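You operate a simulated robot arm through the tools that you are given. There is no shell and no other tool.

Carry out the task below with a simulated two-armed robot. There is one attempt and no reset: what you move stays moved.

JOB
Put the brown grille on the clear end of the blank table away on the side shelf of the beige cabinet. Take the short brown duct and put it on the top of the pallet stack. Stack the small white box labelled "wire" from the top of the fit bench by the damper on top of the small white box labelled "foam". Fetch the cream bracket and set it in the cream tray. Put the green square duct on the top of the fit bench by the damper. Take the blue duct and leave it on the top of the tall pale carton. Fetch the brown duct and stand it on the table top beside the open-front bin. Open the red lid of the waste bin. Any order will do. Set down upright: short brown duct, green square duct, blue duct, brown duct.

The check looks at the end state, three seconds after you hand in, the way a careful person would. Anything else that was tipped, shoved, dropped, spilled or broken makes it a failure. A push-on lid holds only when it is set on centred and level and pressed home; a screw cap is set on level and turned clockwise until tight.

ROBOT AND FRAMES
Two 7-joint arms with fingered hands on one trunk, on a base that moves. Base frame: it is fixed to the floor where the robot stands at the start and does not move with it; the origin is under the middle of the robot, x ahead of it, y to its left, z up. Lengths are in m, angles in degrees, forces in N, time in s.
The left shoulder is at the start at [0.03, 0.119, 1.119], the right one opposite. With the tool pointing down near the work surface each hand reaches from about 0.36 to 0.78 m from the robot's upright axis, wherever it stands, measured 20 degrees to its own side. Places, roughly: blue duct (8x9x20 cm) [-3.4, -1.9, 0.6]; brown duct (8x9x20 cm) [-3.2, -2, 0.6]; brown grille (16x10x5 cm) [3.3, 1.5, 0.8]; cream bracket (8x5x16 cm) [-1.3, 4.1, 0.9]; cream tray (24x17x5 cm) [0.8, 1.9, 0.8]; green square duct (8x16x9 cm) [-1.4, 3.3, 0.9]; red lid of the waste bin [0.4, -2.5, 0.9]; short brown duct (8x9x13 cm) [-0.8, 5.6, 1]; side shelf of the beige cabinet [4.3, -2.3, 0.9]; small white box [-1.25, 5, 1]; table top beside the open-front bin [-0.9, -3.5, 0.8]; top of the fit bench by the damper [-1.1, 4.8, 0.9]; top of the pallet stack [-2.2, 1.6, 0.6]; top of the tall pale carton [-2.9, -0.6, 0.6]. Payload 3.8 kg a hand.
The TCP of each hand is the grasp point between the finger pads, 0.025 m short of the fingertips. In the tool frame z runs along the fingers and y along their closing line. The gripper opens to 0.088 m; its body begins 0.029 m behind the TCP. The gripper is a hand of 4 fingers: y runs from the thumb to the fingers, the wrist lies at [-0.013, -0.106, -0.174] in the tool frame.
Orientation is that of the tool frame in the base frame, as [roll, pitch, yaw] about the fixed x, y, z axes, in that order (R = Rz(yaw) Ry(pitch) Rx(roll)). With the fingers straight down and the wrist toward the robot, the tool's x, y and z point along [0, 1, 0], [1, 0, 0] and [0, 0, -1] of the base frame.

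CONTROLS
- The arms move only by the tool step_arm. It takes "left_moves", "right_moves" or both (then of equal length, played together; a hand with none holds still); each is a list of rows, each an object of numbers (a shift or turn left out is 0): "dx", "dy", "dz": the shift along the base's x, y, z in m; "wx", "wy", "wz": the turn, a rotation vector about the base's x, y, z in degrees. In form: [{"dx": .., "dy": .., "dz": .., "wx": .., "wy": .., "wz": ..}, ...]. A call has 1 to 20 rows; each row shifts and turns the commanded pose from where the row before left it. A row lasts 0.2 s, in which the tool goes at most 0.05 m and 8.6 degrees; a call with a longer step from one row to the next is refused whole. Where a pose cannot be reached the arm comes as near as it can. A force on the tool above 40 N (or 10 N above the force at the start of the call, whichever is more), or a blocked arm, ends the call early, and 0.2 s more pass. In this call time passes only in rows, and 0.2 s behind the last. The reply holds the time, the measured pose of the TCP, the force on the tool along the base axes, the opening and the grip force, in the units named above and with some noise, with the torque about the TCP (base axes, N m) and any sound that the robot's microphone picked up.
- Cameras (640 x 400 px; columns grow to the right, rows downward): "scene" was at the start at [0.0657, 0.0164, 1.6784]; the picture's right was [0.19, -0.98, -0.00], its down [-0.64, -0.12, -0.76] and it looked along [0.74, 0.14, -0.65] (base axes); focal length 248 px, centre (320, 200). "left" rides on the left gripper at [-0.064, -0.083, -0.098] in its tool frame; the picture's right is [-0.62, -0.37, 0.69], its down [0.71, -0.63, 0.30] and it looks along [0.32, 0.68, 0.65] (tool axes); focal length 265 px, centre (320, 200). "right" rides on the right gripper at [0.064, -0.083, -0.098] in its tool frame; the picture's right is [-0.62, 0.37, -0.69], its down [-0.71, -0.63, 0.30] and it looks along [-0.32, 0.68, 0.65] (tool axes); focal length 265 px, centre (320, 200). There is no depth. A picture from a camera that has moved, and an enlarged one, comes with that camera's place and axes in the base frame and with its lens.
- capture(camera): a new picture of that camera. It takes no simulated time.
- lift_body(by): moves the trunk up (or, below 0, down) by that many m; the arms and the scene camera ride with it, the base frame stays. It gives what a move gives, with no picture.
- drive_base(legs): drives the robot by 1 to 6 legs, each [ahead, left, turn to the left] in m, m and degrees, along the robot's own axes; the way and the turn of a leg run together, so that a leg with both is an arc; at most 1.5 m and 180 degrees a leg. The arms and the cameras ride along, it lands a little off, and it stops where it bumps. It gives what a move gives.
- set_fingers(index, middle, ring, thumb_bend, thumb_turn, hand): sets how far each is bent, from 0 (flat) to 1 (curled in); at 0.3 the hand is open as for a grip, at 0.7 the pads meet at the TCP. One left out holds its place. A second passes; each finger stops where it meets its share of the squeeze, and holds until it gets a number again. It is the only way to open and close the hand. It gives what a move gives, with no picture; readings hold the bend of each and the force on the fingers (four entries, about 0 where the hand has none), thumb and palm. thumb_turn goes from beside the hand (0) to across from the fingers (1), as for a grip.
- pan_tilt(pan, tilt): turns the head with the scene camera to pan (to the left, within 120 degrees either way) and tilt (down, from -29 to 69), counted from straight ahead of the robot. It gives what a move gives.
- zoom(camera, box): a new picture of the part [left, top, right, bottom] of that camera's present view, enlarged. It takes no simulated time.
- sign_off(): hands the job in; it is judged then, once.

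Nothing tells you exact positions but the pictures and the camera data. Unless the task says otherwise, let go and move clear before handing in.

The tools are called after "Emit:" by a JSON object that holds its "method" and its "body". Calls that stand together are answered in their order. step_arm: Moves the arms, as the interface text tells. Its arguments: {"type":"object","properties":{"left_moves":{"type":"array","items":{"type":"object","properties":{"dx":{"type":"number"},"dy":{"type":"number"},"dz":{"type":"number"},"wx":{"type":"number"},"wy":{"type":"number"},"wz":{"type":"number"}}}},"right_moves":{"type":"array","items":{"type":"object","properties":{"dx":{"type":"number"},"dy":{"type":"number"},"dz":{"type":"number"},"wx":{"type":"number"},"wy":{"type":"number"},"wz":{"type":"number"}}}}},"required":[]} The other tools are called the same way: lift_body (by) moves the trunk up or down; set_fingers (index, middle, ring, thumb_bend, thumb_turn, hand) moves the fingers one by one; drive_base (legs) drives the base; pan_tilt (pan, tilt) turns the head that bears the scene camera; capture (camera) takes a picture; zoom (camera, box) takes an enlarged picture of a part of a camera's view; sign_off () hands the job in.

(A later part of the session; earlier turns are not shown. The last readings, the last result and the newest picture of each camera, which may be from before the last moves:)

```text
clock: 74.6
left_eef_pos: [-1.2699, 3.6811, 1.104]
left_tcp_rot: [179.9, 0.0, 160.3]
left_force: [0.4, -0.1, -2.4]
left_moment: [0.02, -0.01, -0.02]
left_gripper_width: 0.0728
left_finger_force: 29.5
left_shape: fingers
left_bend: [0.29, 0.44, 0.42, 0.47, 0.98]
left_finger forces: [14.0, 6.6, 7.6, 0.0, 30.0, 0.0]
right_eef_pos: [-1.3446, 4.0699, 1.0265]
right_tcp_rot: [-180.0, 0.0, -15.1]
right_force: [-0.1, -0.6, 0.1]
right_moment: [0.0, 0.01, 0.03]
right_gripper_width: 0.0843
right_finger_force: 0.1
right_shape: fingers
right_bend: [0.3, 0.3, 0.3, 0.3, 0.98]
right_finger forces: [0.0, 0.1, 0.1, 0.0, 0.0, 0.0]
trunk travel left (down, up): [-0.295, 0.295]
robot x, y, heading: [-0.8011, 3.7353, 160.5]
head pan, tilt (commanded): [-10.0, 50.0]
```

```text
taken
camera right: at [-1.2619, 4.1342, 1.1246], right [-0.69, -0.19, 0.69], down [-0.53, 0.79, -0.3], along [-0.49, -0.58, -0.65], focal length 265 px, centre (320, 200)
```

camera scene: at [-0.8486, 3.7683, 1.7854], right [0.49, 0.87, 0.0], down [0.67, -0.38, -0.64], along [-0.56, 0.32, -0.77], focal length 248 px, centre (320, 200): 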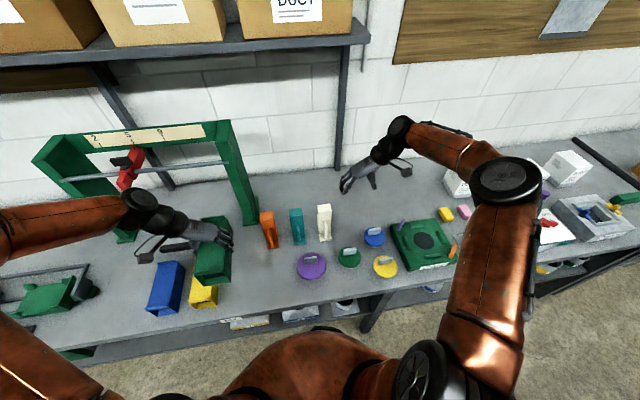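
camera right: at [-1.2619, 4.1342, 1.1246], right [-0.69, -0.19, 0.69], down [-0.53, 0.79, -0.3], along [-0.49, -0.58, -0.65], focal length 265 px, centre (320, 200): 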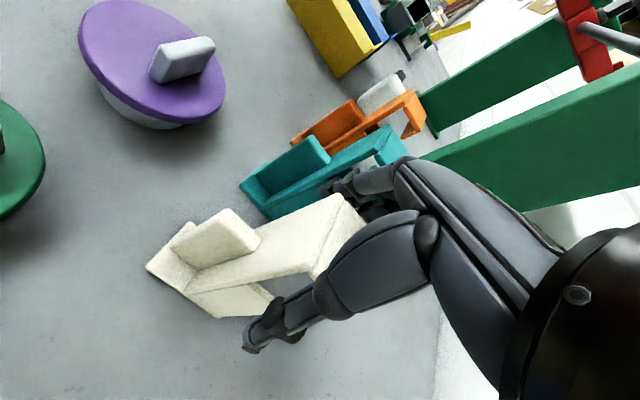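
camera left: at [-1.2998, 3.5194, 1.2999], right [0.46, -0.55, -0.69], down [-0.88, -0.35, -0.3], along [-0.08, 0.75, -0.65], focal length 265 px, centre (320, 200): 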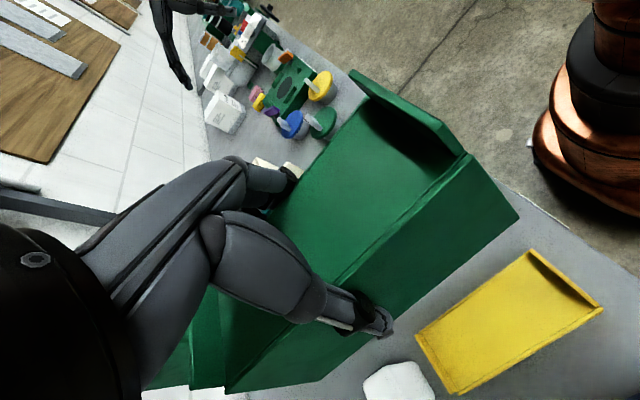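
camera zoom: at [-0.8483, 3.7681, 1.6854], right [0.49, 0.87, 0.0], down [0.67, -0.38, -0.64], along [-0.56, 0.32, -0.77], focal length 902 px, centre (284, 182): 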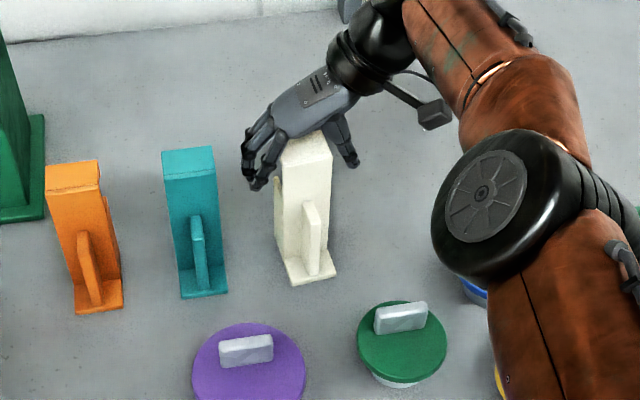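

Emit:
{"method": "set_fingers", "body": {"hand": "right", "index": 0.6, "middle": 0.6, "ring": 0.6, "thumb_bend": 0.6}}

Emit:
{"method": "capture", "body": {"camera": "right"}}

Emit:
{"method": "zoom", "body": {"camera": "scene", "box": [250, 150, 410, 260]}}

```text
clock: 75.6
left_eef_pos: [-1.2707, 3.682, 1.104]
left_tcp_rot: [179.8, -0.1, 160.3]
left_force: [0.1, 0.4, -3.0]
left_moment: [0.01, 0.02, 0.02]
left_gripper_width: 0.0729
left_finger_force: 28.5
left_shape: fingers
left_bend: [0.29, 0.44, 0.42, 0.47, 0.98]
left_finger forces: [14.1, 6.7, 7.6, 0.0, 30.1, 0.0]
right_eef_pos: [-1.345, 4.0704, 1.0261]
right_tcp_rot: [-180.0, 0.0, -15.0]
right_force: [0.4, -1.1, 0.1]
right_moment: [-0.16, 0.02, 0.0]
right_gripper_width: 0.0423
right_finger_force: 14.8
right_shape: fingers
right_bend: [0.49, 0.6, 0.53, 0.53, 1.0]
right_finger forces: [9.6, 0.0, 5.4, 0.0, 13.8, 0.1]
trunk travel left (down, up): [-0.295, 0.295]
robot x, y, heading: [-0.8015, 3.7387, 160.6]
head pan, tilt (commanded): [-10.0, 50.0]
```

```text
taken
camera right: at [-1.2616, 4.134, 1.1248], right [-0.69, -0.2, 0.69], down [-0.53, 0.79, -0.3], along [-0.49, -0.58, -0.65], focal length 265 px, centre (320, 200)
```

right: 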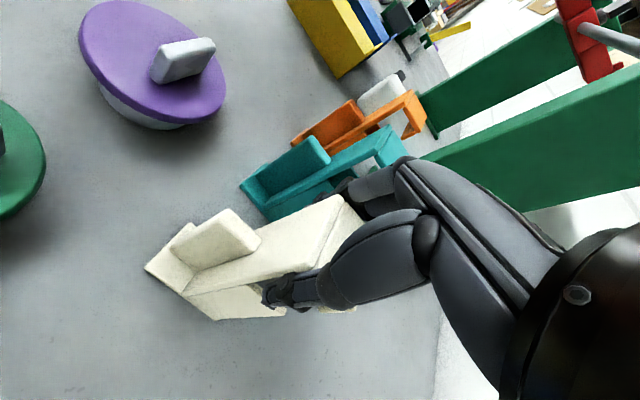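

```text
3.64 times, centred on (330, 205) of scene
camera zoom: at [-0.8478, 3.7682, 1.6855], right [0.49, 0.87, 0.0], down [0.67, -0.38, -0.64], along [-0.56, 0.32, -0.77], focal length 902 px, centre (284, 182)
```

zoom: 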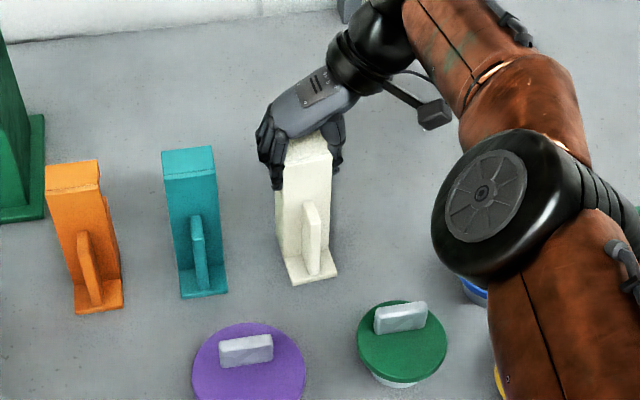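

The grip holds on the plate edges at about 15 N. I'll firm it slightly and lift slowly.

Emit:
{"method": "set_fingers", "body": {"hand": "right", "index": 0.65, "ring": 0.65, "thumb_bend": 0.65}}

Emit:
{"method": "step_arm", "body": {"right_moves": [{"dz": 0.01}, {"dz": 0.02}, {"dz": 0.03}]}}

Emit:
{"method": "capture", "body": {"camera": "right"}}

Emit:
{"method": "zoom", "body": {"camera": "scene", "box": [250, 130, 410, 240]}}

```text
clock: 76.6
left_eef_pos: [-1.271, 3.6819, 1.1041]
left_tcp_rot: [179.9, -0.1, 160.4]
left_force: [-0.6, 0.2, -2.7]
left_moment: [0.02, 0.01, 0.0]
left_gripper_width: 0.0733
left_finger_force: 28.7
left_shape: fingers
left_bend: [0.29, 0.44, 0.42, 0.47, 0.98]
left_finger forces: [14.1, 6.6, 7.6, 0.0, 30.0, 0.1]
right_eef_pos: [-1.3439, 4.0698, 1.0272]
right_tcp_rot: [-179.9, 0.0, -15.0]
right_force: [-0.2, 0.0, 0.3]
right_moment: [-0.12, -0.04, -0.02]
right_gripper_width: 0.0412
right_finger_force: 19.4
right_shape: fingers
right_bend: [0.49, 0.6, 0.55, 0.56, 0.99]
right_finger forces: [11.4, 0.0, 8.4, 0.0, 18.5, 0.1]
trunk travel left (down, up): [-0.295, 0.295]
robot x, y, heading: [-0.8026, 3.7368, 160.4]
head pan, tilt (commanded): [-10.0, 50.0]
```

```text
clock: 77.4
left_eef_pos: [-1.2692, 3.6801, 1.1045]
left_tcp_rot: [179.9, -0.1, 160.3]
left_force: [0.1, -0.1, -2.8]
left_moment: [0.05, 0.01, -0.03]
left_gripper_width: 0.0728
left_finger_force: 29.1
left_shape: fingers
left_bend: [0.29, 0.44, 0.42, 0.47, 0.98]
left_finger forces: [14.0, 6.6, 7.7, 0.0, 30.0, 0.0]
right_eef_pos: [-1.3447, 4.0691, 1.0905]
right_tcp_rot: [179.9, 0.0, -15.2]
right_force: [-0.1, -0.5, -1.7]
right_moment: [0.01, 0.03, 0.0]
right_gripper_width: 0.0406
right_finger_force: 18.5
right_shape: fingers
right_bend: [0.49, 0.6, 0.55, 0.56, 0.99]
right_finger forces: [10.5, 0.0, 8.2, 0.1, 18.5, 0.1]
trunk travel left (down, up): [-0.295, 0.295]
robot x, y, heading: [-0.802, 3.7389, 160.4]
head pan, tilt (commanded): [-10.0, 50.0]
```

```text
taken
camera right: at [-1.2613, 4.133, 1.1882], right [-0.7, -0.19, 0.69], down [-0.53, 0.79, -0.3], along [-0.49, -0.58, -0.65], focal length 265 px, centre (320, 200)
```

right: 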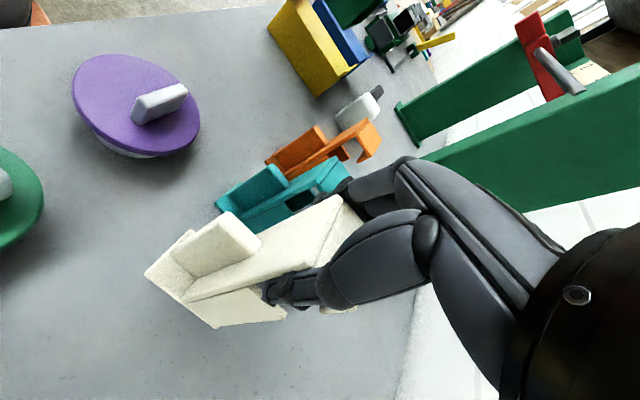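

```text
3.64 times, centred on (330, 185) of scene
camera zoom: at [-0.8476, 3.768, 1.6855], right [0.49, 0.87, 0.0], down [0.67, -0.38, -0.64], along [-0.56, 0.32, -0.77], focal length 902 px, centre (284, 254)
```

zoom: 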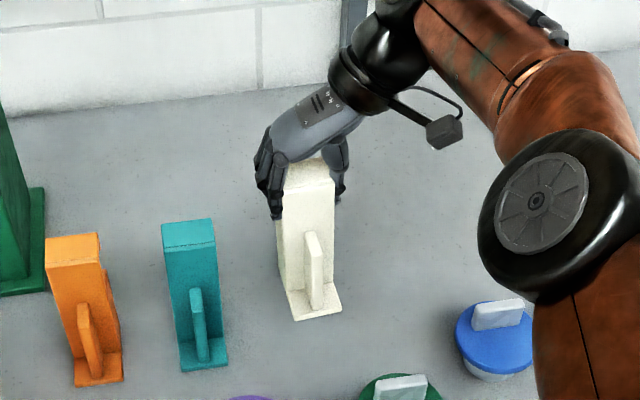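

The bracket is up and hanging straight. I'll raise everything, back away from the bench, and drive along to the damper end of the fit bench.

Emit:
{"method": "step_arm", "body": {"right_moves": [{"dz": 0.04}, {"dz": 0.03, "dx": 0.02, "dy": -0.007}, {"dx": 0.04, "dy": -0.014}, {"dx": 0.04, "dy": -0.014}]}}

Emit:
{"method": "lift_body", "body": {"by": 0.1}}

Emit:
{"method": "drive_base", "body": {"legs": [[-0.25, 0, -1], [0, -0.7, 0]]}}

Emit:
{"method": "pan_tilt", "body": {"pan": -15, "tilt": 45}}

Emit:
{"method": "capture", "body": {"camera": "scene"}}

Emit:
{"method": "capture", "body": {"camera": "right"}}

Emit:
{"method": "capture", "body": {"camera": "left"}}

```text
clock: 78.4
left_eef_pos: [-1.2683, 3.6808, 1.1045]
left_tcp_rot: [179.9, -0.1, 160.4]
left_force: [0.3, 0.4, -1.8]
left_moment: [0.02, -0.01, 0.0]
left_gripper_width: 0.0727
left_finger_force: 28.8
left_shape: fingers
left_bend: [0.29, 0.44, 0.42, 0.47, 0.98]
left_finger forces: [14.0, 6.5, 7.6, 0.1, 30.2, 0.1]
right_eef_pos: [-1.2443, 4.036, 1.1603]
right_tcp_rot: [179.9, 0.1, -15.1]
right_force: [-0.2, -1.3, -1.6]
right_moment: [0.0, -0.01, -0.02]
right_gripper_width: 0.0406
right_finger_force: 19.2
right_shape: fingers
right_bend: [0.49, 0.6, 0.55, 0.56, 0.99]
right_finger forces: [10.7, 0.1, 8.2, 0.1, 18.7, 0.0]
trunk travel left (down, up): [-0.295, 0.295]
robot x, y, heading: [-0.8012, 3.7359, 160.4]
head pan, tilt (commanded): [-10.0, 50.0]
```

```text
clock: 79.7
left_eef_pos: [-1.2714, 3.6816, 1.2041]
left_tcp_rot: [179.9, 0.0, 160.4]
left_force: [0.0, 0.1, -2.2]
left_moment: [-0.02, 0.01, -0.02]
left_gripper_width: 0.073
left_finger_force: 29.2
left_shape: fingers
left_bend: [0.29, 0.44, 0.42, 0.47, 0.98]
left_finger forces: [14.1, 6.7, 7.5, 0.0, 30.0, 0.0]
right_eef_pos: [-1.2456, 4.0373, 1.2582]
right_tcp_rot: [179.9, -0.1, -15.1]
right_force: [0.2, 0.7, -2.6]
right_moment: [-0.01, 0.02, -0.02]
right_gripper_width: 0.0411
right_finger_force: 18.9
right_shape: fingers
right_bend: [0.49, 0.6, 0.55, 0.56, 0.99]
right_finger forces: [10.6, 0.1, 8.1, 0.0, 18.6, 0.1]
trunk travel left (down, up): [-0.395, 0.195]
robot x, y, heading: [-0.8032, 3.7373, 160.3]
head pan, tilt (commanded): [-10.0, 50.0]
```

```text
clock: 85.1
left_eef_pos: [-0.7869, 4.2653, 1.204]
left_tcp_rot: [179.9, -0.1, 160.1]
left_force: [0.4, -0.8, -2.0]
left_moment: [0.01, 0.0, 0.0]
left_gripper_width: 0.0728
left_finger_force: 28.7
left_shape: fingers
left_bend: [0.29, 0.44, 0.42, 0.47, 0.98]
left_finger forces: [13.9, 6.6, 7.7, 0.0, 30.1, 0.0]
right_eef_pos: [-0.7611, 4.6225, 1.2592]
right_tcp_rot: [-179.9, -0.1, -15.3]
right_force: [-0.6, 0.6, -2.0]
right_moment: [0.02, -0.01, 0.0]
right_gripper_width: 0.0409
right_finger_force: 18.9
right_shape: fingers
right_bend: [0.49, 0.6, 0.55, 0.56, 0.99]
right_finger forces: [10.6, 0.0, 8.1, 0.0, 18.6, 0.2]
trunk travel left (down, up): [-0.395, 0.195]
robot x, y, heading: [-0.3191, 4.3178, 160.1]
head pan, tilt (commanded): [-10.0, 50.0]
```

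```text
clock: 85.7
left_eef_pos: [-0.786, 4.267, 1.2026]
left_tcp_rot: [179.9, -0.2, 160.1]
left_force: [0.3, 0.5, -1.8]
left_moment: [-0.01, -0.04, 0.02]
left_gripper_width: 0.0728
left_finger_force: 29.0
left_shape: fingers
left_bend: [0.29, 0.44, 0.42, 0.47, 0.98]
left_finger forces: [14.0, 6.6, 7.6, 0.0, 30.1, 0.0]
right_eef_pos: [-0.7601, 4.6222, 1.259]
right_tcp_rot: [-180.0, -0.1, -15.3]
right_force: [-0.3, -0.2, -3.0]
right_moment: [-0.01, 0.03, 0.01]
right_gripper_width: 0.0409
right_finger_force: 18.2
right_shape: fingers
right_bend: [0.49, 0.6, 0.55, 0.56, 0.99]
right_finger forces: [10.6, 0.0, 8.0, 0.0, 18.5, 0.1]
trunk travel left (down, up): [-0.395, 0.195]
robot x, y, heading: [-0.3187, 4.3203, 160.2]
head pan, tilt (commanded): [-15.0, 45.0]
```

```text
taken
camera scene: at [-0.3645, 4.36, 1.7923], right [0.57, 0.82, 0.0], down [0.58, -0.4, -0.71], along [-0.58, 0.4, -0.71], focal length 248 px, centre (320, 200)
```

scene: 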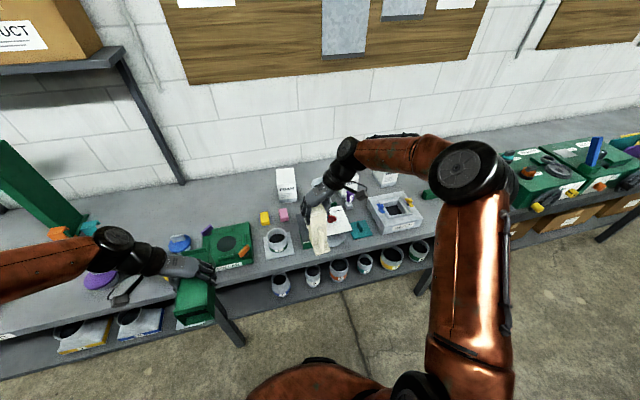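

```text
taken
camera right: at [-0.6778, 4.6856, 1.357], right [-0.7, -0.19, 0.69], down [-0.52, 0.8, -0.31], along [-0.49, -0.57, -0.65], focal length 265 px, centre (320, 200)
```

right: 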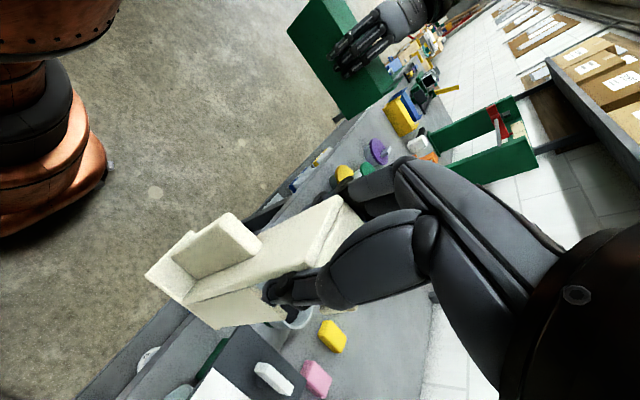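

```text
taken
camera left: at [-0.7546, 4.1669, 1.3018], right [0.46, -0.56, -0.69], down [-0.89, -0.35, -0.3], along [-0.07, 0.75, -0.65], focal length 265 px, centre (320, 200)
```

left: 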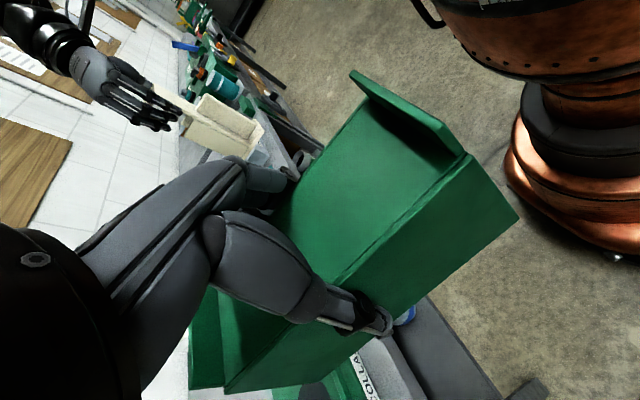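

I'm now in front of the damper end of the bench. I'll look at what stands there before choosing a spot.

Emit:
{"method": "zoom", "body": {"camera": "scene", "box": [160, 150, 448, 330]}}

Emit:
{"method": "pan_tilt", "body": {"pan": -50, "tilt": 40}}

Emit:
{"method": "capture", "body": {"camera": "scene"}}

```text
2.22 times, centred on (304, 240) of scene
camera zoom: at [-0.3645, 4.36, 1.7923], right [0.57, 0.82, 0.0], down [0.58, -0.4, -0.71], along [-0.58, 0.4, -0.71], focal length 551 px, centre (356, 111)
```

zoom: 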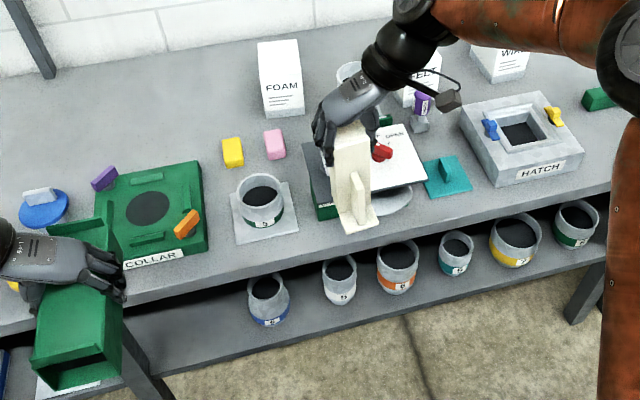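

```text
clock: 86.7
left_eef_pos: [-0.7862, 4.266, 1.2031]
left_tcp_rot: [179.9, -0.1, 160.1]
left_force: [0.2, 0.9, -1.3]
left_moment: [0.0, -0.04, 0.0]
left_gripper_width: 0.0728
left_finger_force: 28.9
left_shape: fingers
left_bend: [0.29, 0.44, 0.42, 0.47, 0.98]
left_finger forces: [13.9, 6.6, 7.5, 0.0, 30.1, 0.0]
right_eef_pos: [-0.7609, 4.6207, 1.2583]
right_tcp_rot: [-180.0, -0.1, -15.4]
right_force: [-0.5, 0.4, -2.5]
right_moment: [-0.01, 0.0, 0.02]
right_gripper_width: 0.0407
right_finger_force: 18.8
right_shape: fingers
right_bend: [0.49, 0.6, 0.55, 0.56, 0.99]
right_finger forces: [10.6, 0.1, 8.1, 0.0, 18.5, 0.0]
trunk travel left (down, up): [-0.395, 0.195]
robot x, y, heading: [-0.3146, 4.3202, 160.2]
head pan, tilt (commanded): [-50.0, 40.0]
```

```text
taken
camera scene: at [-0.3274, 4.393, 1.7996], right [0.94, 0.35, 0.0], down [0.22, -0.6, -0.77], along [-0.27, 0.72, -0.64], focal length 248 px, centre (320, 200)
```

scene: 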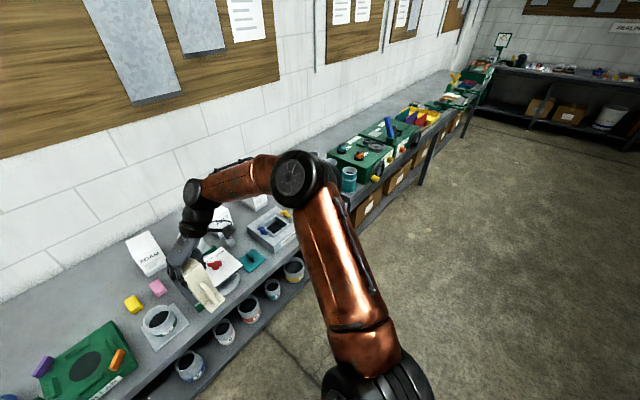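

Three white boxes stand there (FOAM, FELT, WIRE), along with the collar block, the damper gear and the hatch. The right arm blocks the middle, so I'll tuck it out to the side and look again.

Emit:
{"method": "step_arm", "body": {"right_moves": [{"dx": 0.035, "dy": 0.0267}, {"dx": 0.035, "dy": 0.0267}, {"dx": 0.035, "dy": 0.0267}, {"dx": 0.035, "dy": 0.0267}, {"dx": 0.035, "dy": 0.0267}]}}

Emit:
{"method": "pan_tilt", "body": {"pan": -12, "tilt": 42}}

Emit:
{"method": "capture", "body": {"camera": "scene"}}

Emit:
{"method": "zoom", "body": {"camera": "scene", "box": [210, 150, 450, 300]}}

```text
clock: 87.9
left_eef_pos: [-0.7856, 4.2673, 1.2041]
left_tcp_rot: [-180.0, -0.2, 160.2]
left_force: [0.3, 0.3, -2.5]
left_moment: [0.0, -0.03, 0.01]
left_gripper_width: 0.0727
left_finger_force: 29.2
left_shape: fingers
left_bend: [0.29, 0.44, 0.42, 0.47, 0.98]
left_finger forces: [13.9, 6.6, 7.6, 0.0, 30.0, 0.0]
right_eef_pos: [-0.585, 4.7571, 1.2584]
right_tcp_rot: [179.9, 0.0, -15.2]
right_force: [-0.1, 0.3, -1.5]
right_moment: [-0.04, 0.02, 0.01]
right_gripper_width: 0.0404
right_finger_force: 18.3
right_shape: fingers
right_bend: [0.49, 0.6, 0.56, 0.56, 0.99]
right_finger forces: [10.7, 0.0, 7.7, 0.0, 18.1, 0.0]
trunk travel left (down, up): [-0.395, 0.195]
robot x, y, heading: [-0.3193, 4.3205, 160.1]
head pan, tilt (commanded): [-50.0, 40.0]
```

```text
clock: 89.0
left_eef_pos: [-0.7871, 4.2678, 1.2049]
left_tcp_rot: [179.8, -0.2, 160.1]
left_force: [0.4, -0.1, -2.1]
left_moment: [-0.03, -0.04, 0.02]
left_gripper_width: 0.0727
left_finger_force: 28.7
left_shape: fingers
left_bend: [0.29, 0.44, 0.42, 0.47, 0.98]
left_finger forces: [13.9, 6.5, 7.5, 0.2, 29.9, 0.0]
right_eef_pos: [-0.5861, 4.7574, 1.2589]
right_tcp_rot: [-180.0, 0.0, -15.4]
right_force: [0.0, 0.5, -2.5]
right_moment: [-0.03, 0.0, -0.02]
right_gripper_width: 0.0401
right_finger_force: 18.3
right_shape: fingers
right_bend: [0.49, 0.6, 0.56, 0.56, 0.99]
right_finger forces: [10.7, 0.1, 7.7, 0.0, 18.1, 0.1]
trunk travel left (down, up): [-0.395, 0.195]
robot x, y, heading: [-0.3163, 4.3186, 160.0]
head pan, tilt (commanded): [-12.0, 42.0]
```

```text
taken
camera scene: at [-0.3684, 4.3576, 1.7967], right [0.53, 0.85, 0.0], down [0.57, -0.35, -0.74], along [-0.63, 0.39, -0.67], focal length 248 px, centre (320, 200)
```

scene: 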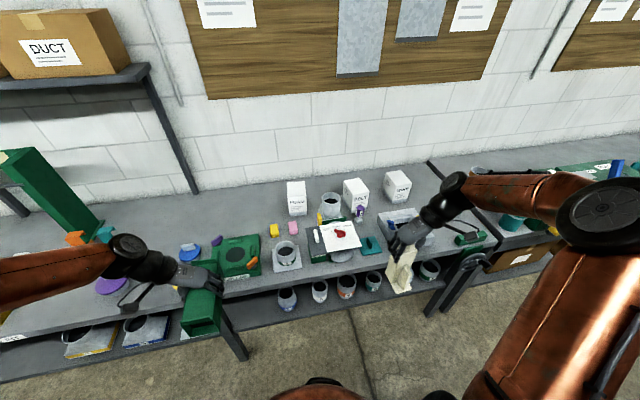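

```text
2.67 times, centred on (330, 225) of scene
camera zoom: at [-0.3684, 4.3576, 1.7967], right [0.53, 0.85, 0.0], down [0.57, -0.35, -0.74], along [-0.63, 0.39, -0.67], focal length 661 px, centre (293, 133)
```

zoom: 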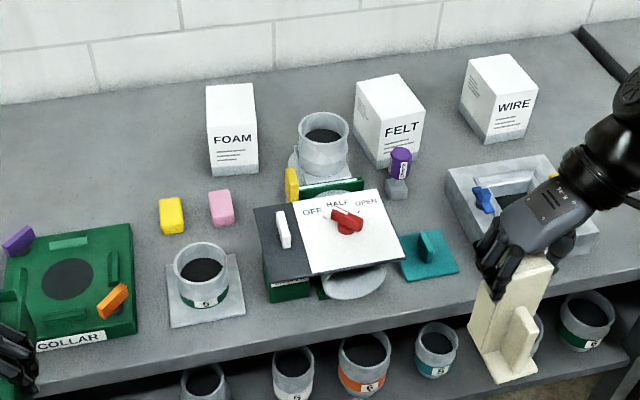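

The damper (OFF/HALF/OPEN dial) is in the middle, WIRE is at the far right and FOAM at the far left. I'll check where this bench section ends on the left, to choose the duct's spot.

Emit:
{"method": "zoom", "body": {"camera": "scene", "box": [0, 140, 240, 290]}}

Emit:
{"method": "zoom", "body": {"camera": "scene", "box": [0, 250, 240, 400]}}

Emit:
{"method": "zoom", "body": {"camera": "scene", "box": [360, 140, 600, 290]}}

```text
2.67 times, centred on (120, 215) of scene
camera zoom: at [-0.3684, 4.3576, 1.7967], right [0.53, 0.85, 0.0], down [0.57, -0.35, -0.74], along [-0.63, 0.39, -0.67], focal length 661 px, centre (853, 160)
```

zoom: 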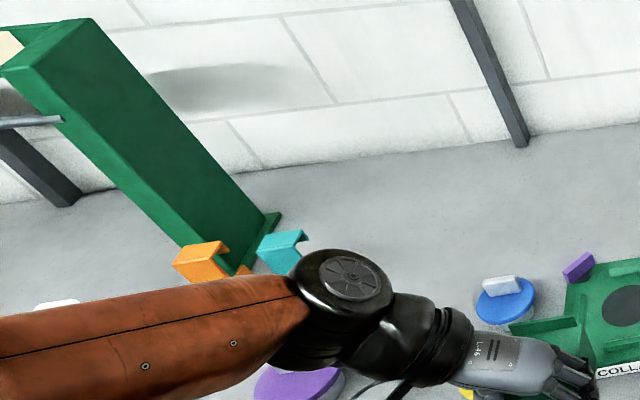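

```text
2.67 times, centred on (120, 325) of scene
camera zoom: at [-0.3684, 4.3576, 1.7967], right [0.53, 0.85, 0.0], down [0.57, -0.35, -0.74], along [-0.63, 0.39, -0.67], focal length 661 px, centre (853, -133)
```

zoom: 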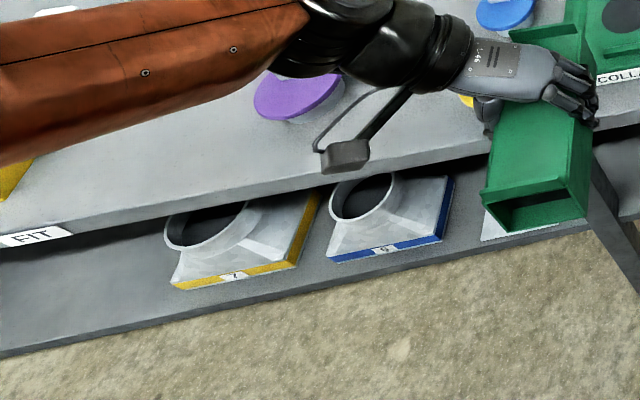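

```text
2.67 times, centred on (480, 215) of scene
camera zoom: at [-0.3684, 4.3576, 1.7967], right [0.53, 0.85, 0.0], down [0.57, -0.35, -0.74], along [-0.63, 0.39, -0.67], focal length 661 px, centre (-107, 160)
```

zoom: 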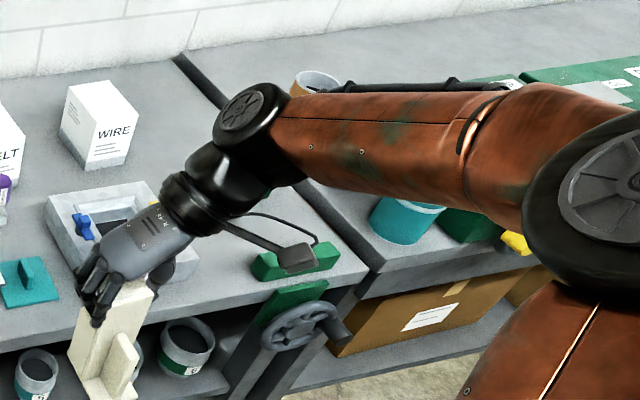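

The bench runs on continuously, so the duct should go near the damper. There is a clear spot left of FOAM, behind the small yellow block. I'll drive in and turn the left hand back to reach deeper.

Emit:
{"method": "drive_base", "body": {"legs": [[0.22, -0.065, 0]]}}

Emit:
{"method": "step_arm", "body": {"left_moves": [{"dx": -0.015, "dy": 0.0055, "wz": 8.2}, {"dx": -0.015, "dy": 0.0055, "wz": 8.2}, {"dx": -0.015, "dy": 0.0055, "wz": 8.2}, {"dx": -0.015, "dy": 0.0055, "wz": 8.2}, {"dx": -0.015, "dy": 0.0055, "wz": 8.2}, {"dx": -0.015, "dy": 0.0055, "wz": 8.2}, {"dx": -0.015, "dy": 0.0055, "wz": 8.2}, {"dx": -0.015, "dy": 0.0055, "wz": 8.2}, {"dx": -0.015, "dy": 0.0055, "wz": 8.2}, {"dx": -0.015, "dy": 0.0055, "wz": 8.2}, {"dx": -0.015, "dy": 0.0055, "wz": 8.0}]}}

Emit:
{"method": "pan_tilt", "body": {"pan": 0, "tilt": 45}}

Emit:
{"method": "capture", "body": {"camera": "scene"}}

Emit:
{"method": "capture", "body": {"camera": "left"}}

```text
clock: 90.7
left_eef_pos: [-0.9701, 4.3975, 1.2033]
left_tcp_rot: [180.0, -0.1, 160.5]
left_force: [-0.4, -0.2, -2.4]
left_moment: [0.0, -0.01, 0.03]
left_gripper_width: 0.0727
left_finger_force: 28.9
left_shape: fingers
left_bend: [0.29, 0.44, 0.42, 0.47, 0.98]
left_finger forces: [13.8, 6.6, 7.6, 0.0, 30.0, 0.0]
right_eef_pos: [-0.7725, 4.8895, 1.2576]
right_tcp_rot: [180.0, -0.2, -15.0]
right_force: [0.3, 0.0, -2.1]
right_moment: [0.0, 0.01, -0.02]
right_gripper_width: 0.0404
right_finger_force: 17.6
right_shape: fingers
right_bend: [0.49, 0.6, 0.56, 0.56, 0.99]
right_finger forces: [10.6, 0.0, 7.8, 0.1, 18.0, 0.0]
trunk travel left (down, up): [-0.395, 0.195]
robot x, y, heading: [-0.5008, 4.4515, 160.6]
head pan, tilt (commanded): [-12.0, 42.0]
```

```text
clock: 93.1
left_eef_pos: [-1.1347, 4.4591, 1.205]
left_tcp_rot: [-180.0, -0.1, -109.3]
left_force: [0.2, -0.2, -2.5]
left_moment: [0.0, -0.01, 0.02]
left_gripper_width: 0.0727
left_finger_force: 28.6
left_shape: fingers
left_bend: [0.29, 0.44, 0.42, 0.47, 0.98]
left_finger forces: [13.4, 6.5, 7.6, 0.0, 29.1, 0.0]
right_eef_pos: [-0.7732, 4.8907, 1.2586]
right_tcp_rot: [179.8, -0.1, -15.0]
right_force: [0.9, 1.5, -1.6]
right_moment: [-0.02, 0.02, 0.01]
right_gripper_width: 0.0404
right_finger_force: 17.8
right_shape: fingers
right_bend: [0.49, 0.6, 0.56, 0.56, 0.99]
right_finger forces: [10.8, 0.1, 7.7, 0.0, 18.0, 0.1]
trunk travel left (down, up): [-0.395, 0.195]
robot x, y, heading: [-0.5021, 4.4574, 160.9]
head pan, tilt (commanded): [-12.0, 42.0]
```

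```text
clock: 93.8
left_eef_pos: [-1.1336, 4.4566, 1.2059]
left_tcp_rot: [-180.0, -0.1, -109.4]
left_force: [-0.6, -0.1, -2.6]
left_moment: [0.04, 0.0, 0.01]
left_gripper_width: 0.0726
left_finger_force: 28.4
left_shape: fingers
left_bend: [0.29, 0.44, 0.42, 0.47, 0.98]
left_finger forces: [13.3, 6.5, 7.5, 0.0, 29.4, 0.0]
right_eef_pos: [-0.7731, 4.8903, 1.2587]
right_tcp_rot: [-180.0, -0.2, -14.9]
right_force: [0.1, 0.6, -2.2]
right_moment: [-0.04, 0.01, 0.01]
right_gripper_width: 0.0405
right_finger_force: 17.7
right_shape: fingers
right_bend: [0.49, 0.6, 0.56, 0.56, 0.99]
right_finger forces: [10.7, 0.1, 7.7, 0.0, 17.9, 0.1]
trunk travel left (down, up): [-0.395, 0.195]
robot x, y, heading: [-0.5022, 4.4547, 160.5]
head pan, tilt (commanded): [0.0, 45.0]
```

```text
taken
camera scene: at [-0.5578, 4.474, 1.7924], right [0.33, 0.94, 0.0], down [0.67, -0.24, -0.71], along [-0.67, 0.24, -0.71], focal length 248 px, centre (320, 200)
```

scene: 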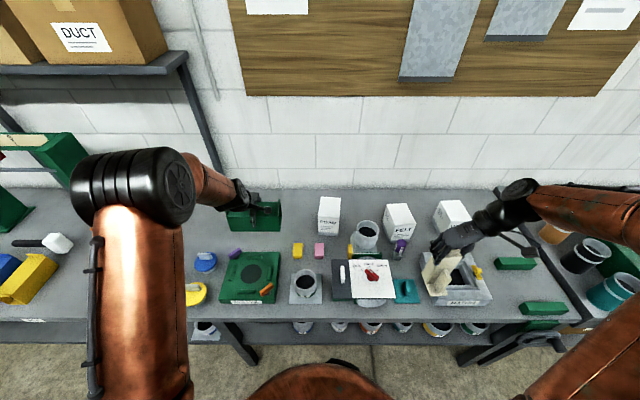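

```text
taken
camera left: at [-1.0343, 4.4901, 1.3023], right [0.55, 0.46, -0.69], down [0.35, -0.88, -0.3], along [-0.75, -0.08, -0.65], focal length 265 px, centre (320, 200)
```

left: 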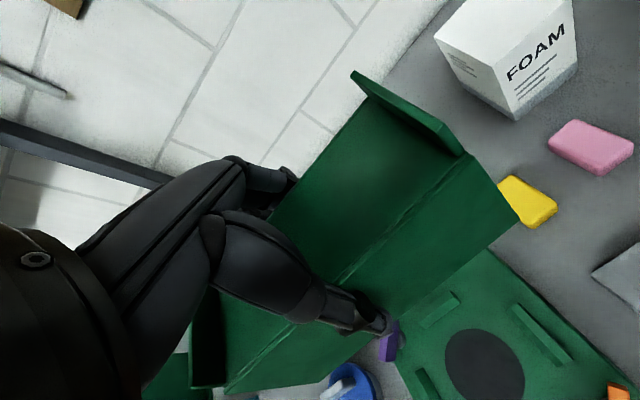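

This view is clear. I'll zoom for accurate positions of the blocks and boxes.

Emit:
{"method": "zoom", "body": {"camera": "scene", "box": [200, 180, 360, 280]}}

Emit:
{"method": "zoom", "body": {"camera": "scene", "box": [340, 180, 500, 280]}}

Emit:
{"method": "zoom", "body": {"camera": "left", "box": [400, 0, 640, 240]}}

```text
4.00 times, centred on (280, 230) of scene
camera zoom: at [-0.5578, 4.474, 1.7924], right [0.33, 0.94, 0.0], down [0.67, -0.24, -0.71], along [-0.67, 0.24, -0.71], focal length 992 px, centre (480, 80)
```

zoom: 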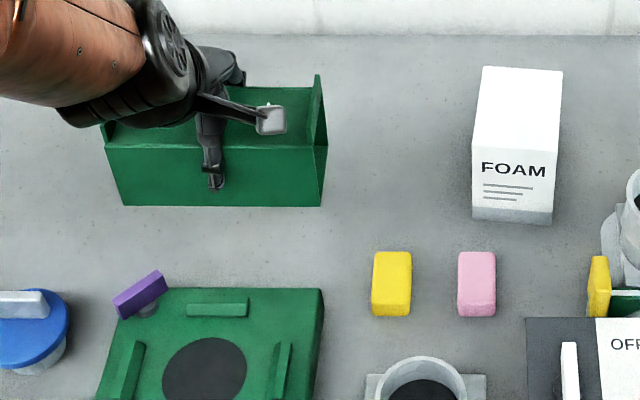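

```text
4.00 times, centred on (420, 230) of scene
camera zoom: at [-0.5578, 4.474, 1.7924], right [0.33, 0.94, 0.0], down [0.67, -0.24, -0.71], along [-0.67, 0.24, -0.71], focal length 992 px, centre (-80, 80)
```

zoom: 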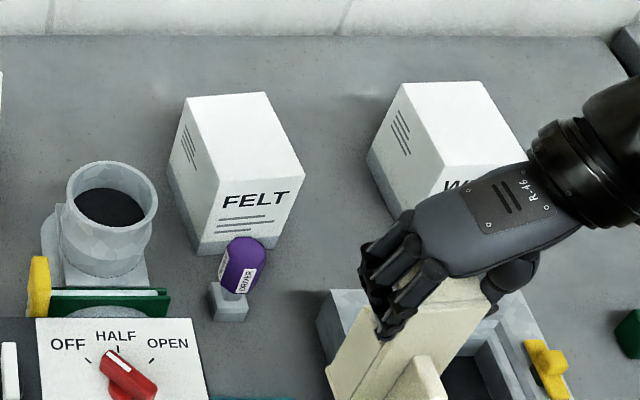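

```text
1.67 times, centred on (520, 120) of left
camera zoom: at [-1.0343, 4.4901, 1.3023], right [0.55, 0.46, -0.69], down [0.35, -0.88, -0.3], along [-0.75, -0.08, -0.65], focal length 442 px, centre (-13, 333)
```

zoom: 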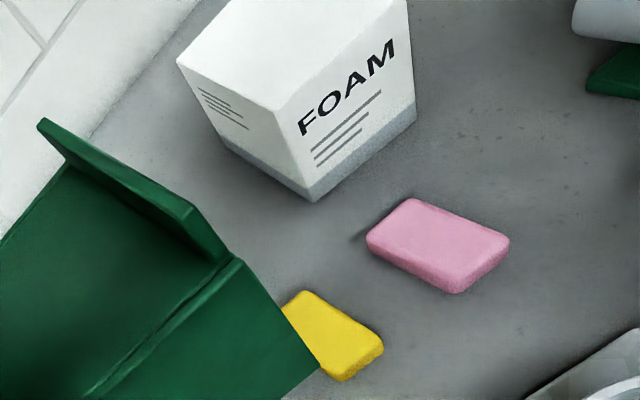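

FOAM's front-left corner is at (-1.209, 4.694) and its top is at z≈1.008. The yellow block's back edge is near (-1.195, 4.596). I'll inch closer and carry the duct over the clear spot left of FOAM.

Emit:
{"method": "drive_base", "body": {"legs": [[0.06, 0, 0]]}}

Emit:
{"method": "step_arm", "body": {"left_moves": [{"dx": -0.02, "dy": 0.025}, {"dx": -0.02, "dy": 0.025}, {"dx": -0.02, "dy": 0.025}, {"dx": -0.02, "dy": 0.025}]}}

Emit:
{"method": "capture", "body": {"camera": "scene"}}

Emit:
{"method": "capture", "body": {"camera": "left"}}

```text
clock: 94.8
left_eef_pos: [-1.1897, 4.4769, 1.2045]
left_tcp_rot: [179.9, -0.2, -109.5]
left_force: [0.0, 0.6, -1.7]
left_moment: [0.04, 0.01, -0.04]
left_gripper_width: 0.0728
left_finger_force: 28.1
left_shape: fingers
left_bend: [0.29, 0.44, 0.42, 0.47, 0.98]
left_finger forces: [13.3, 6.5, 7.6, 0.0, 29.3, 0.0]
right_eef_pos: [-0.8271, 4.9091, 1.2589]
right_tcp_rot: [-180.0, 0.0, -15.0]
right_force: [0.2, -0.3, -1.4]
right_moment: [0.02, 0.0, 0.04]
right_gripper_width: 0.0403
right_finger_force: 18.4
right_shape: fingers
right_bend: [0.49, 0.6, 0.56, 0.56, 1.0]
right_finger forces: [10.7, 0.0, 7.9, 0.0, 18.0, 0.0]
trunk travel left (down, up): [-0.395, 0.195]
robot x, y, heading: [-0.56, 4.4724, 160.8]
head pan, tilt (commanded): [0.0, 45.0]
```

```text
clock: 95.8
left_eef_pos: [-1.2717, 4.5761, 1.2056]
left_tcp_rot: [180.0, -0.1, -109.6]
left_force: [1.1, 0.5, -2.9]
left_moment: [-0.02, -0.05, -0.03]
left_gripper_width: 0.0724
left_finger_force: 28.2
left_shape: fingers
left_bend: [0.29, 0.44, 0.42, 0.47, 0.98]
left_finger forces: [13.2, 6.5, 7.7, 0.0, 28.9, 0.0]
right_eef_pos: [-0.8271, 4.9096, 1.2581]
right_tcp_rot: [-179.9, -0.1, -15.0]
right_force: [-0.9, -0.1, -2.1]
right_moment: [-0.03, 0.0, 0.01]
right_gripper_width: 0.0403
right_finger_force: 17.9
right_shape: fingers
right_bend: [0.49, 0.6, 0.56, 0.56, 1.0]
right_finger forces: [10.7, 0.0, 7.8, 0.0, 17.8, 0.0]
trunk travel left (down, up): [-0.395, 0.195]
robot x, y, heading: [-0.5614, 4.4736, 160.5]
head pan, tilt (commanded): [0.0, 45.0]
```

```text
taken
camera scene: at [-0.6139, 4.4953, 1.7923], right [0.33, 0.94, 0.0], down [0.67, -0.24, -0.71], along [-0.67, 0.23, -0.71], focal length 248 px, centre (320, 200)
```

scene: 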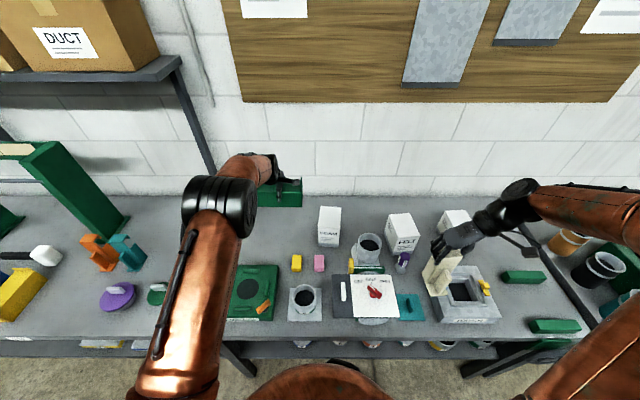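

```text
taken
camera left: at [-1.1718, 4.6101, 1.3027], right [0.55, 0.46, -0.69], down [0.35, -0.88, -0.3], along [-0.75, -0.08, -0.65], focal length 265 px, centre (320, 200)
```

left: 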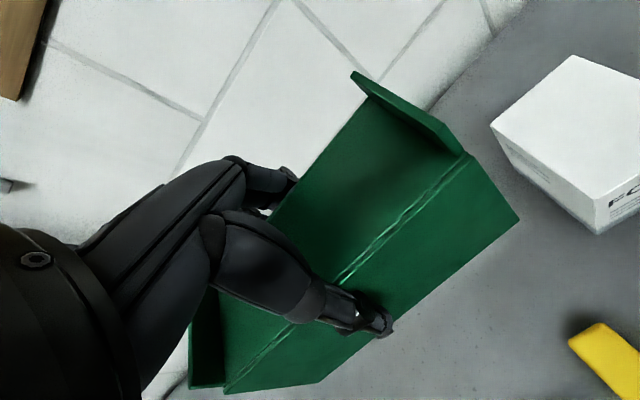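

The duct is above the clear spot with about 5 cm to FOAM and 3 cm to the yellow block. I'll lower it.

Emit:
{"method": "step_arm", "body": {"left_moves": [{"dx": -0.003, "dy": 0.002, "dz": -0.04}, {"dz": -0.04}, {"dz": -0.04}, {"dz": -0.04}, {"dz": -0.04}, {"dz": -0.03}, {"dz": -0.015}]}}

Emit:
{"method": "capture", "body": {"camera": "left"}}

Emit:
{"method": "zoom", "body": {"camera": "scene", "box": [200, 160, 400, 300]}}

```text
clock: 97.4
left_eef_pos: [-1.2743, 4.578, 0.9679]
left_tcp_rot: [-180.0, -0.1, -109.6]
left_force: [-0.7, -0.1, -1.5]
left_moment: [0.03, -0.01, 0.01]
left_gripper_width: 0.0727
left_finger_force: 27.3
left_shape: fingers
left_bend: [0.29, 0.44, 0.43, 0.48, 0.98]
left_finger forces: [12.5, 6.4, 7.6, 0.2, 28.0, 0.0]
left hand out of reach, approached as far as the arm can: row 7
right_eef_pos: [-0.8283, 4.9107, 1.2574]
right_tcp_rot: [179.9, -0.2, -15.0]
right_force: [-0.3, -0.7, -1.6]
right_moment: [-0.01, 0.01, -0.02]
right_gripper_width: 0.0401
right_finger_force: 17.9
right_shape: fingers
right_bend: [0.49, 0.6, 0.56, 0.56, 1.0]
right_finger forces: [10.8, 0.1, 7.6, 0.0, 17.9, 0.0]
trunk travel left (down, up): [-0.395, 0.195]
robot x, y, heading: [-0.5577, 4.4762, 160.6]
head pan, tilt (commanded): [0.0, 45.0]
```

```text
taken
camera left: at [-1.1737, 4.6113, 1.0664], right [0.55, 0.46, -0.69], down [0.35, -0.88, -0.3], along [-0.75, -0.08, -0.65], focal length 265 px, centre (320, 200)
```

left: 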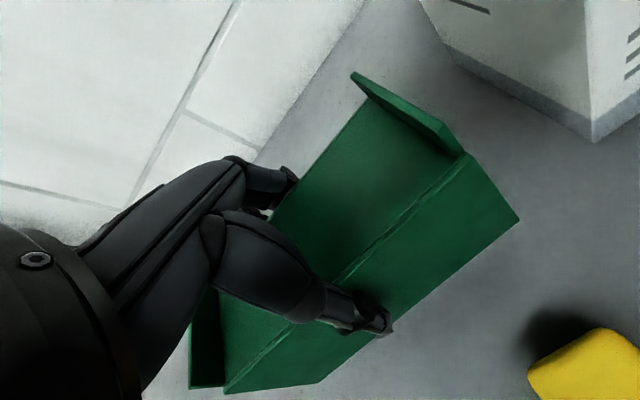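

```text
2.86 times, centred on (300, 230) of scene
camera zoom: at [-0.6143, 4.4946, 1.7924], right [0.33, 0.94, 0.0], down [0.67, -0.24, -0.71], along [-0.67, 0.23, -0.71], focal length 708 px, centre (377, 114)
```

zoom: 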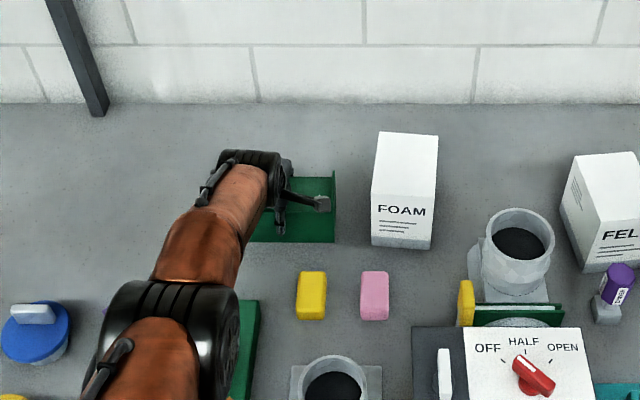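

The arm ran out of reach just above the bench. I'll lower it the last 3 cm with the trunk instead.

Emit:
{"method": "lift_body", "body": {"by": -0.02}}

Emit:
{"method": "lift_body", "body": {"by": -0.006}}

```text
clock: 98.1
left_eef_pos: [-1.2731, 4.5781, 0.9492]
left_tcp_rot: [179.9, -0.2, -109.5]
left_force: [0.3, -0.3, -1.5]
left_moment: [0.0, 0.02, -0.01]
left_gripper_width: 0.0722
left_finger_force: 27.6
left_shape: fingers
left_bend: [0.29, 0.44, 0.43, 0.48, 0.98]
left_finger forces: [12.5, 6.4, 7.5, 0.0, 27.9, 0.1]
right_eef_pos: [-0.8284, 4.9102, 1.2374]
right_tcp_rot: [-180.0, -0.1, -15.0]
right_force: [-0.3, 0.6, -2.7]
right_moment: [-0.04, 0.01, 0.03]
right_gripper_width: 0.0402
right_finger_force: 17.9
right_shape: fingers
right_bend: [0.49, 0.6, 0.56, 0.56, 1.0]
right_finger forces: [10.8, 0.0, 7.7, 0.0, 17.9, 0.0]
trunk travel left (down, up): [-0.375, 0.215]
robot x, y, heading: [-0.5552, 4.4722, 160.3]
head pan, tilt (commanded): [0.0, 45.0]
```

```text
clock: 98.6
left_eef_pos: [-1.2733, 4.579, 0.9442]
left_tcp_rot: [179.9, -0.1, -109.4]
left_force: [0.1, 0.0, -2.0]
left_moment: [0.0, -0.02, 0.03]
left_gripper_width: 0.0723
left_finger_force: 27.2
left_shape: fingers
left_bend: [0.29, 0.44, 0.43, 0.48, 0.98]
left_finger forces: [12.5, 6.4, 7.6, 0.0, 28.1, 0.0]
right_eef_pos: [-0.8291, 4.9106, 1.2325]
right_tcp_rot: [-179.9, -0.1, -15.0]
right_force: [0.6, -0.2, -2.0]
right_moment: [0.0, 0.02, 0.01]
right_gripper_width: 0.0404
right_finger_force: 17.8
right_shape: fingers
right_bend: [0.49, 0.6, 0.56, 0.56, 1.0]
right_finger forces: [10.7, 0.0, 7.7, 0.0, 17.9, 0.0]
trunk travel left (down, up): [-0.369, 0.221]
robot x, y, heading: [-0.5573, 4.4723, 160.6]
head pan, tilt (commanded): [0.0, 45.0]
```

Emit:
{"method": "lift_body", "body": {"by": -0.004}}

Emit:
{"method": "lift_body", "body": {"by": -0.002}}

Emit:
{"method": "capture", "body": {"camera": "left"}}

```text
clock: 99.2
left_eef_pos: [-1.2745, 4.5788, 0.9397]
left_tcp_rot: [179.8, -0.1, -109.5]
left_force: [2.0, -0.7, 4.7]
left_moment: [0.14, 0.11, -0.01]
left_gripper_width: 0.0724
left_finger_force: 29.0
left_shape: fingers
left_bend: [0.29, 0.44, 0.43, 0.48, 0.98]
left_finger forces: [13.8, 6.5, 7.6, 0.0, 30.6, 0.1]
right_eef_pos: [-0.8279, 4.909, 1.2283]
right_tcp_rot: [179.9, -0.1, -15.1]
right_force: [-0.2, 0.7, -2.5]
right_moment: [-0.01, -0.04, 0.01]
right_gripper_width: 0.0402
right_finger_force: 17.5
right_shape: fingers
right_bend: [0.49, 0.6, 0.56, 0.56, 1.0]
right_finger forces: [10.8, 0.0, 7.7, 0.0, 18.0, 0.1]
trunk travel left (down, up): [-0.365, 0.225]
robot x, y, heading: [-0.5587, 4.4716, 160.7]
head pan, tilt (commanded): [0.0, 45.0]
```

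```text
clock: 99.7
left_eef_pos: [-1.2751, 4.5788, 0.941]
left_tcp_rot: [179.6, -0.1, -109.5]
left_force: [2.8, -1.6, 13.2]
left_moment: [0.16, 0.28, -0.02]
left_gripper_width: 0.0725
left_finger_force: 30.8
left_shape: fingers
left_bend: [0.29, 0.44, 0.43, 0.48, 0.98]
left_finger forces: [14.2, 6.8, 7.6, 0.0, 32.1, 0.0]
right_eef_pos: [-0.8262, 4.91, 1.2269]
right_tcp_rot: [180.0, 0.0, -15.0]
right_force: [0.2, -0.4, -2.9]
right_moment: [0.0, -0.03, 0.01]
right_gripper_width: 0.0402
right_finger_force: 18.7
right_shape: fingers
right_bend: [0.49, 0.6, 0.56, 0.56, 1.0]
right_finger forces: [10.8, 0.0, 7.7, 0.0, 17.9, 0.1]
trunk travel left (down, up): [-0.363, 0.227]
robot x, y, heading: [-0.5595, 4.4742, 160.7]
head pan, tilt (commanded): [0.0, 45.0]
```

```text
taken
camera left: at [-1.1734, 4.611, 1.0371], right [0.55, 0.46, -0.7], down [0.35, -0.88, -0.31], along [-0.76, -0.08, -0.65], focal length 265 px, centre (320, 200)
```

left: 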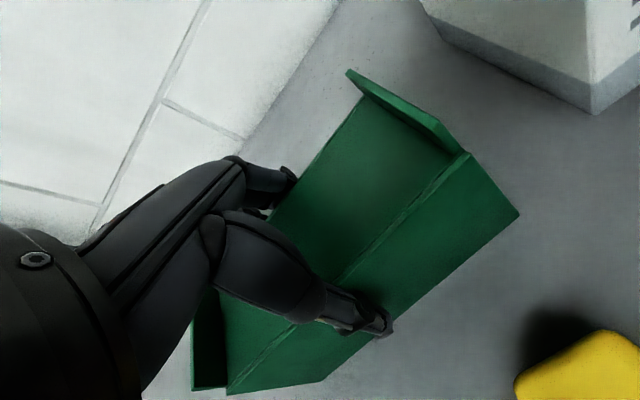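

It has touched down. I'll relieve the pressure slightly, open the hand and lift straight out.

Emit:
{"method": "lift_body", "body": {"by": 0.002}}

Emit:
{"method": "set_fingers", "body": {"hand": "left", "index": 0.2, "middle": 0.2, "ring": 0.2, "thumb_bend": 0.2}}

Emit:
{"method": "capture", "body": {"camera": "left"}}

```text
clock: 100.2
left_eef_pos: [-1.2745, 4.5787, 0.9403]
left_tcp_rot: [179.8, 0.0, -109.6]
left_force: [-2.2, -0.9, 8.4]
left_moment: [0.24, 0.41, -0.03]
left_gripper_width: 0.0725
left_finger_force: 30.2
left_shape: fingers
left_bend: [0.29, 0.44, 0.43, 0.48, 0.98]
left_finger forces: [15.2, 7.5, 8.5, 0.0, 29.5, 0.1]
right_eef_pos: [-0.8271, 4.9092, 1.2279]
right_tcp_rot: [-180.0, 0.1, -14.9]
right_force: [0.2, 0.2, -2.3]
right_moment: [-0.01, 0.01, -0.01]
right_gripper_width: 0.0405
right_finger_force: 18.4
right_shape: fingers
right_bend: [0.49, 0.6, 0.56, 0.56, 1.0]
right_finger forces: [10.7, 0.1, 7.7, 0.0, 17.9, 0.1]
trunk travel left (down, up): [-0.365, 0.225]
robot x, y, heading: [-0.5571, 4.4717, 160.7]
head pan, tilt (commanded): [0.0, 45.0]
```

```text
clock: 101.2
left_eef_pos: [-1.2737, 4.5782, 0.9389]
left_tcp_rot: [-180.0, -0.2, -109.5]
left_force: [-0.8, 0.8, -0.1]
left_moment: [0.0, 0.01, 0.01]
left_gripper_width: 0.1032
left_finger_force: 0.0
left_shape: fingers
left_bend: [0.2, 0.2, 0.2, 0.2, 0.97]
left_finger forces: [0.0, 0.0, 0.0, 0.0, 0.1, 0.0]
right_eef_pos: [-0.8278, 4.9099, 1.2292]
right_tcp_rot: [-180.0, 0.0, -14.9]
right_force: [-0.4, 0.1, -2.6]
right_moment: [0.02, 0.02, -0.03]
right_gripper_width: 0.0404
right_finger_force: 18.6
right_shape: fingers
right_bend: [0.49, 0.6, 0.56, 0.56, 1.0]
right_finger forces: [10.7, 0.2, 7.8, 0.0, 17.8, 0.0]
trunk travel left (down, up): [-0.365, 0.225]
robot x, y, heading: [-0.5568, 4.4723, 160.5]
head pan, tilt (commanded): [0.0, 45.0]
```

```text
taken
camera left: at [-1.1737, 4.6112, 1.0367], right [0.55, 0.46, -0.69], down [0.35, -0.88, -0.3], along [-0.75, -0.08, -0.65], focal length 265 px, centre (320, 200)
```

left: 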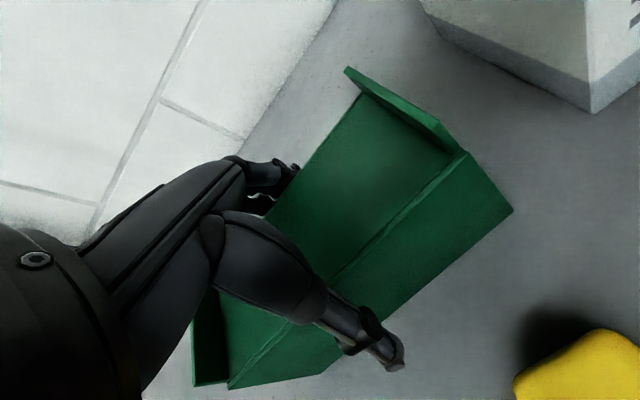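

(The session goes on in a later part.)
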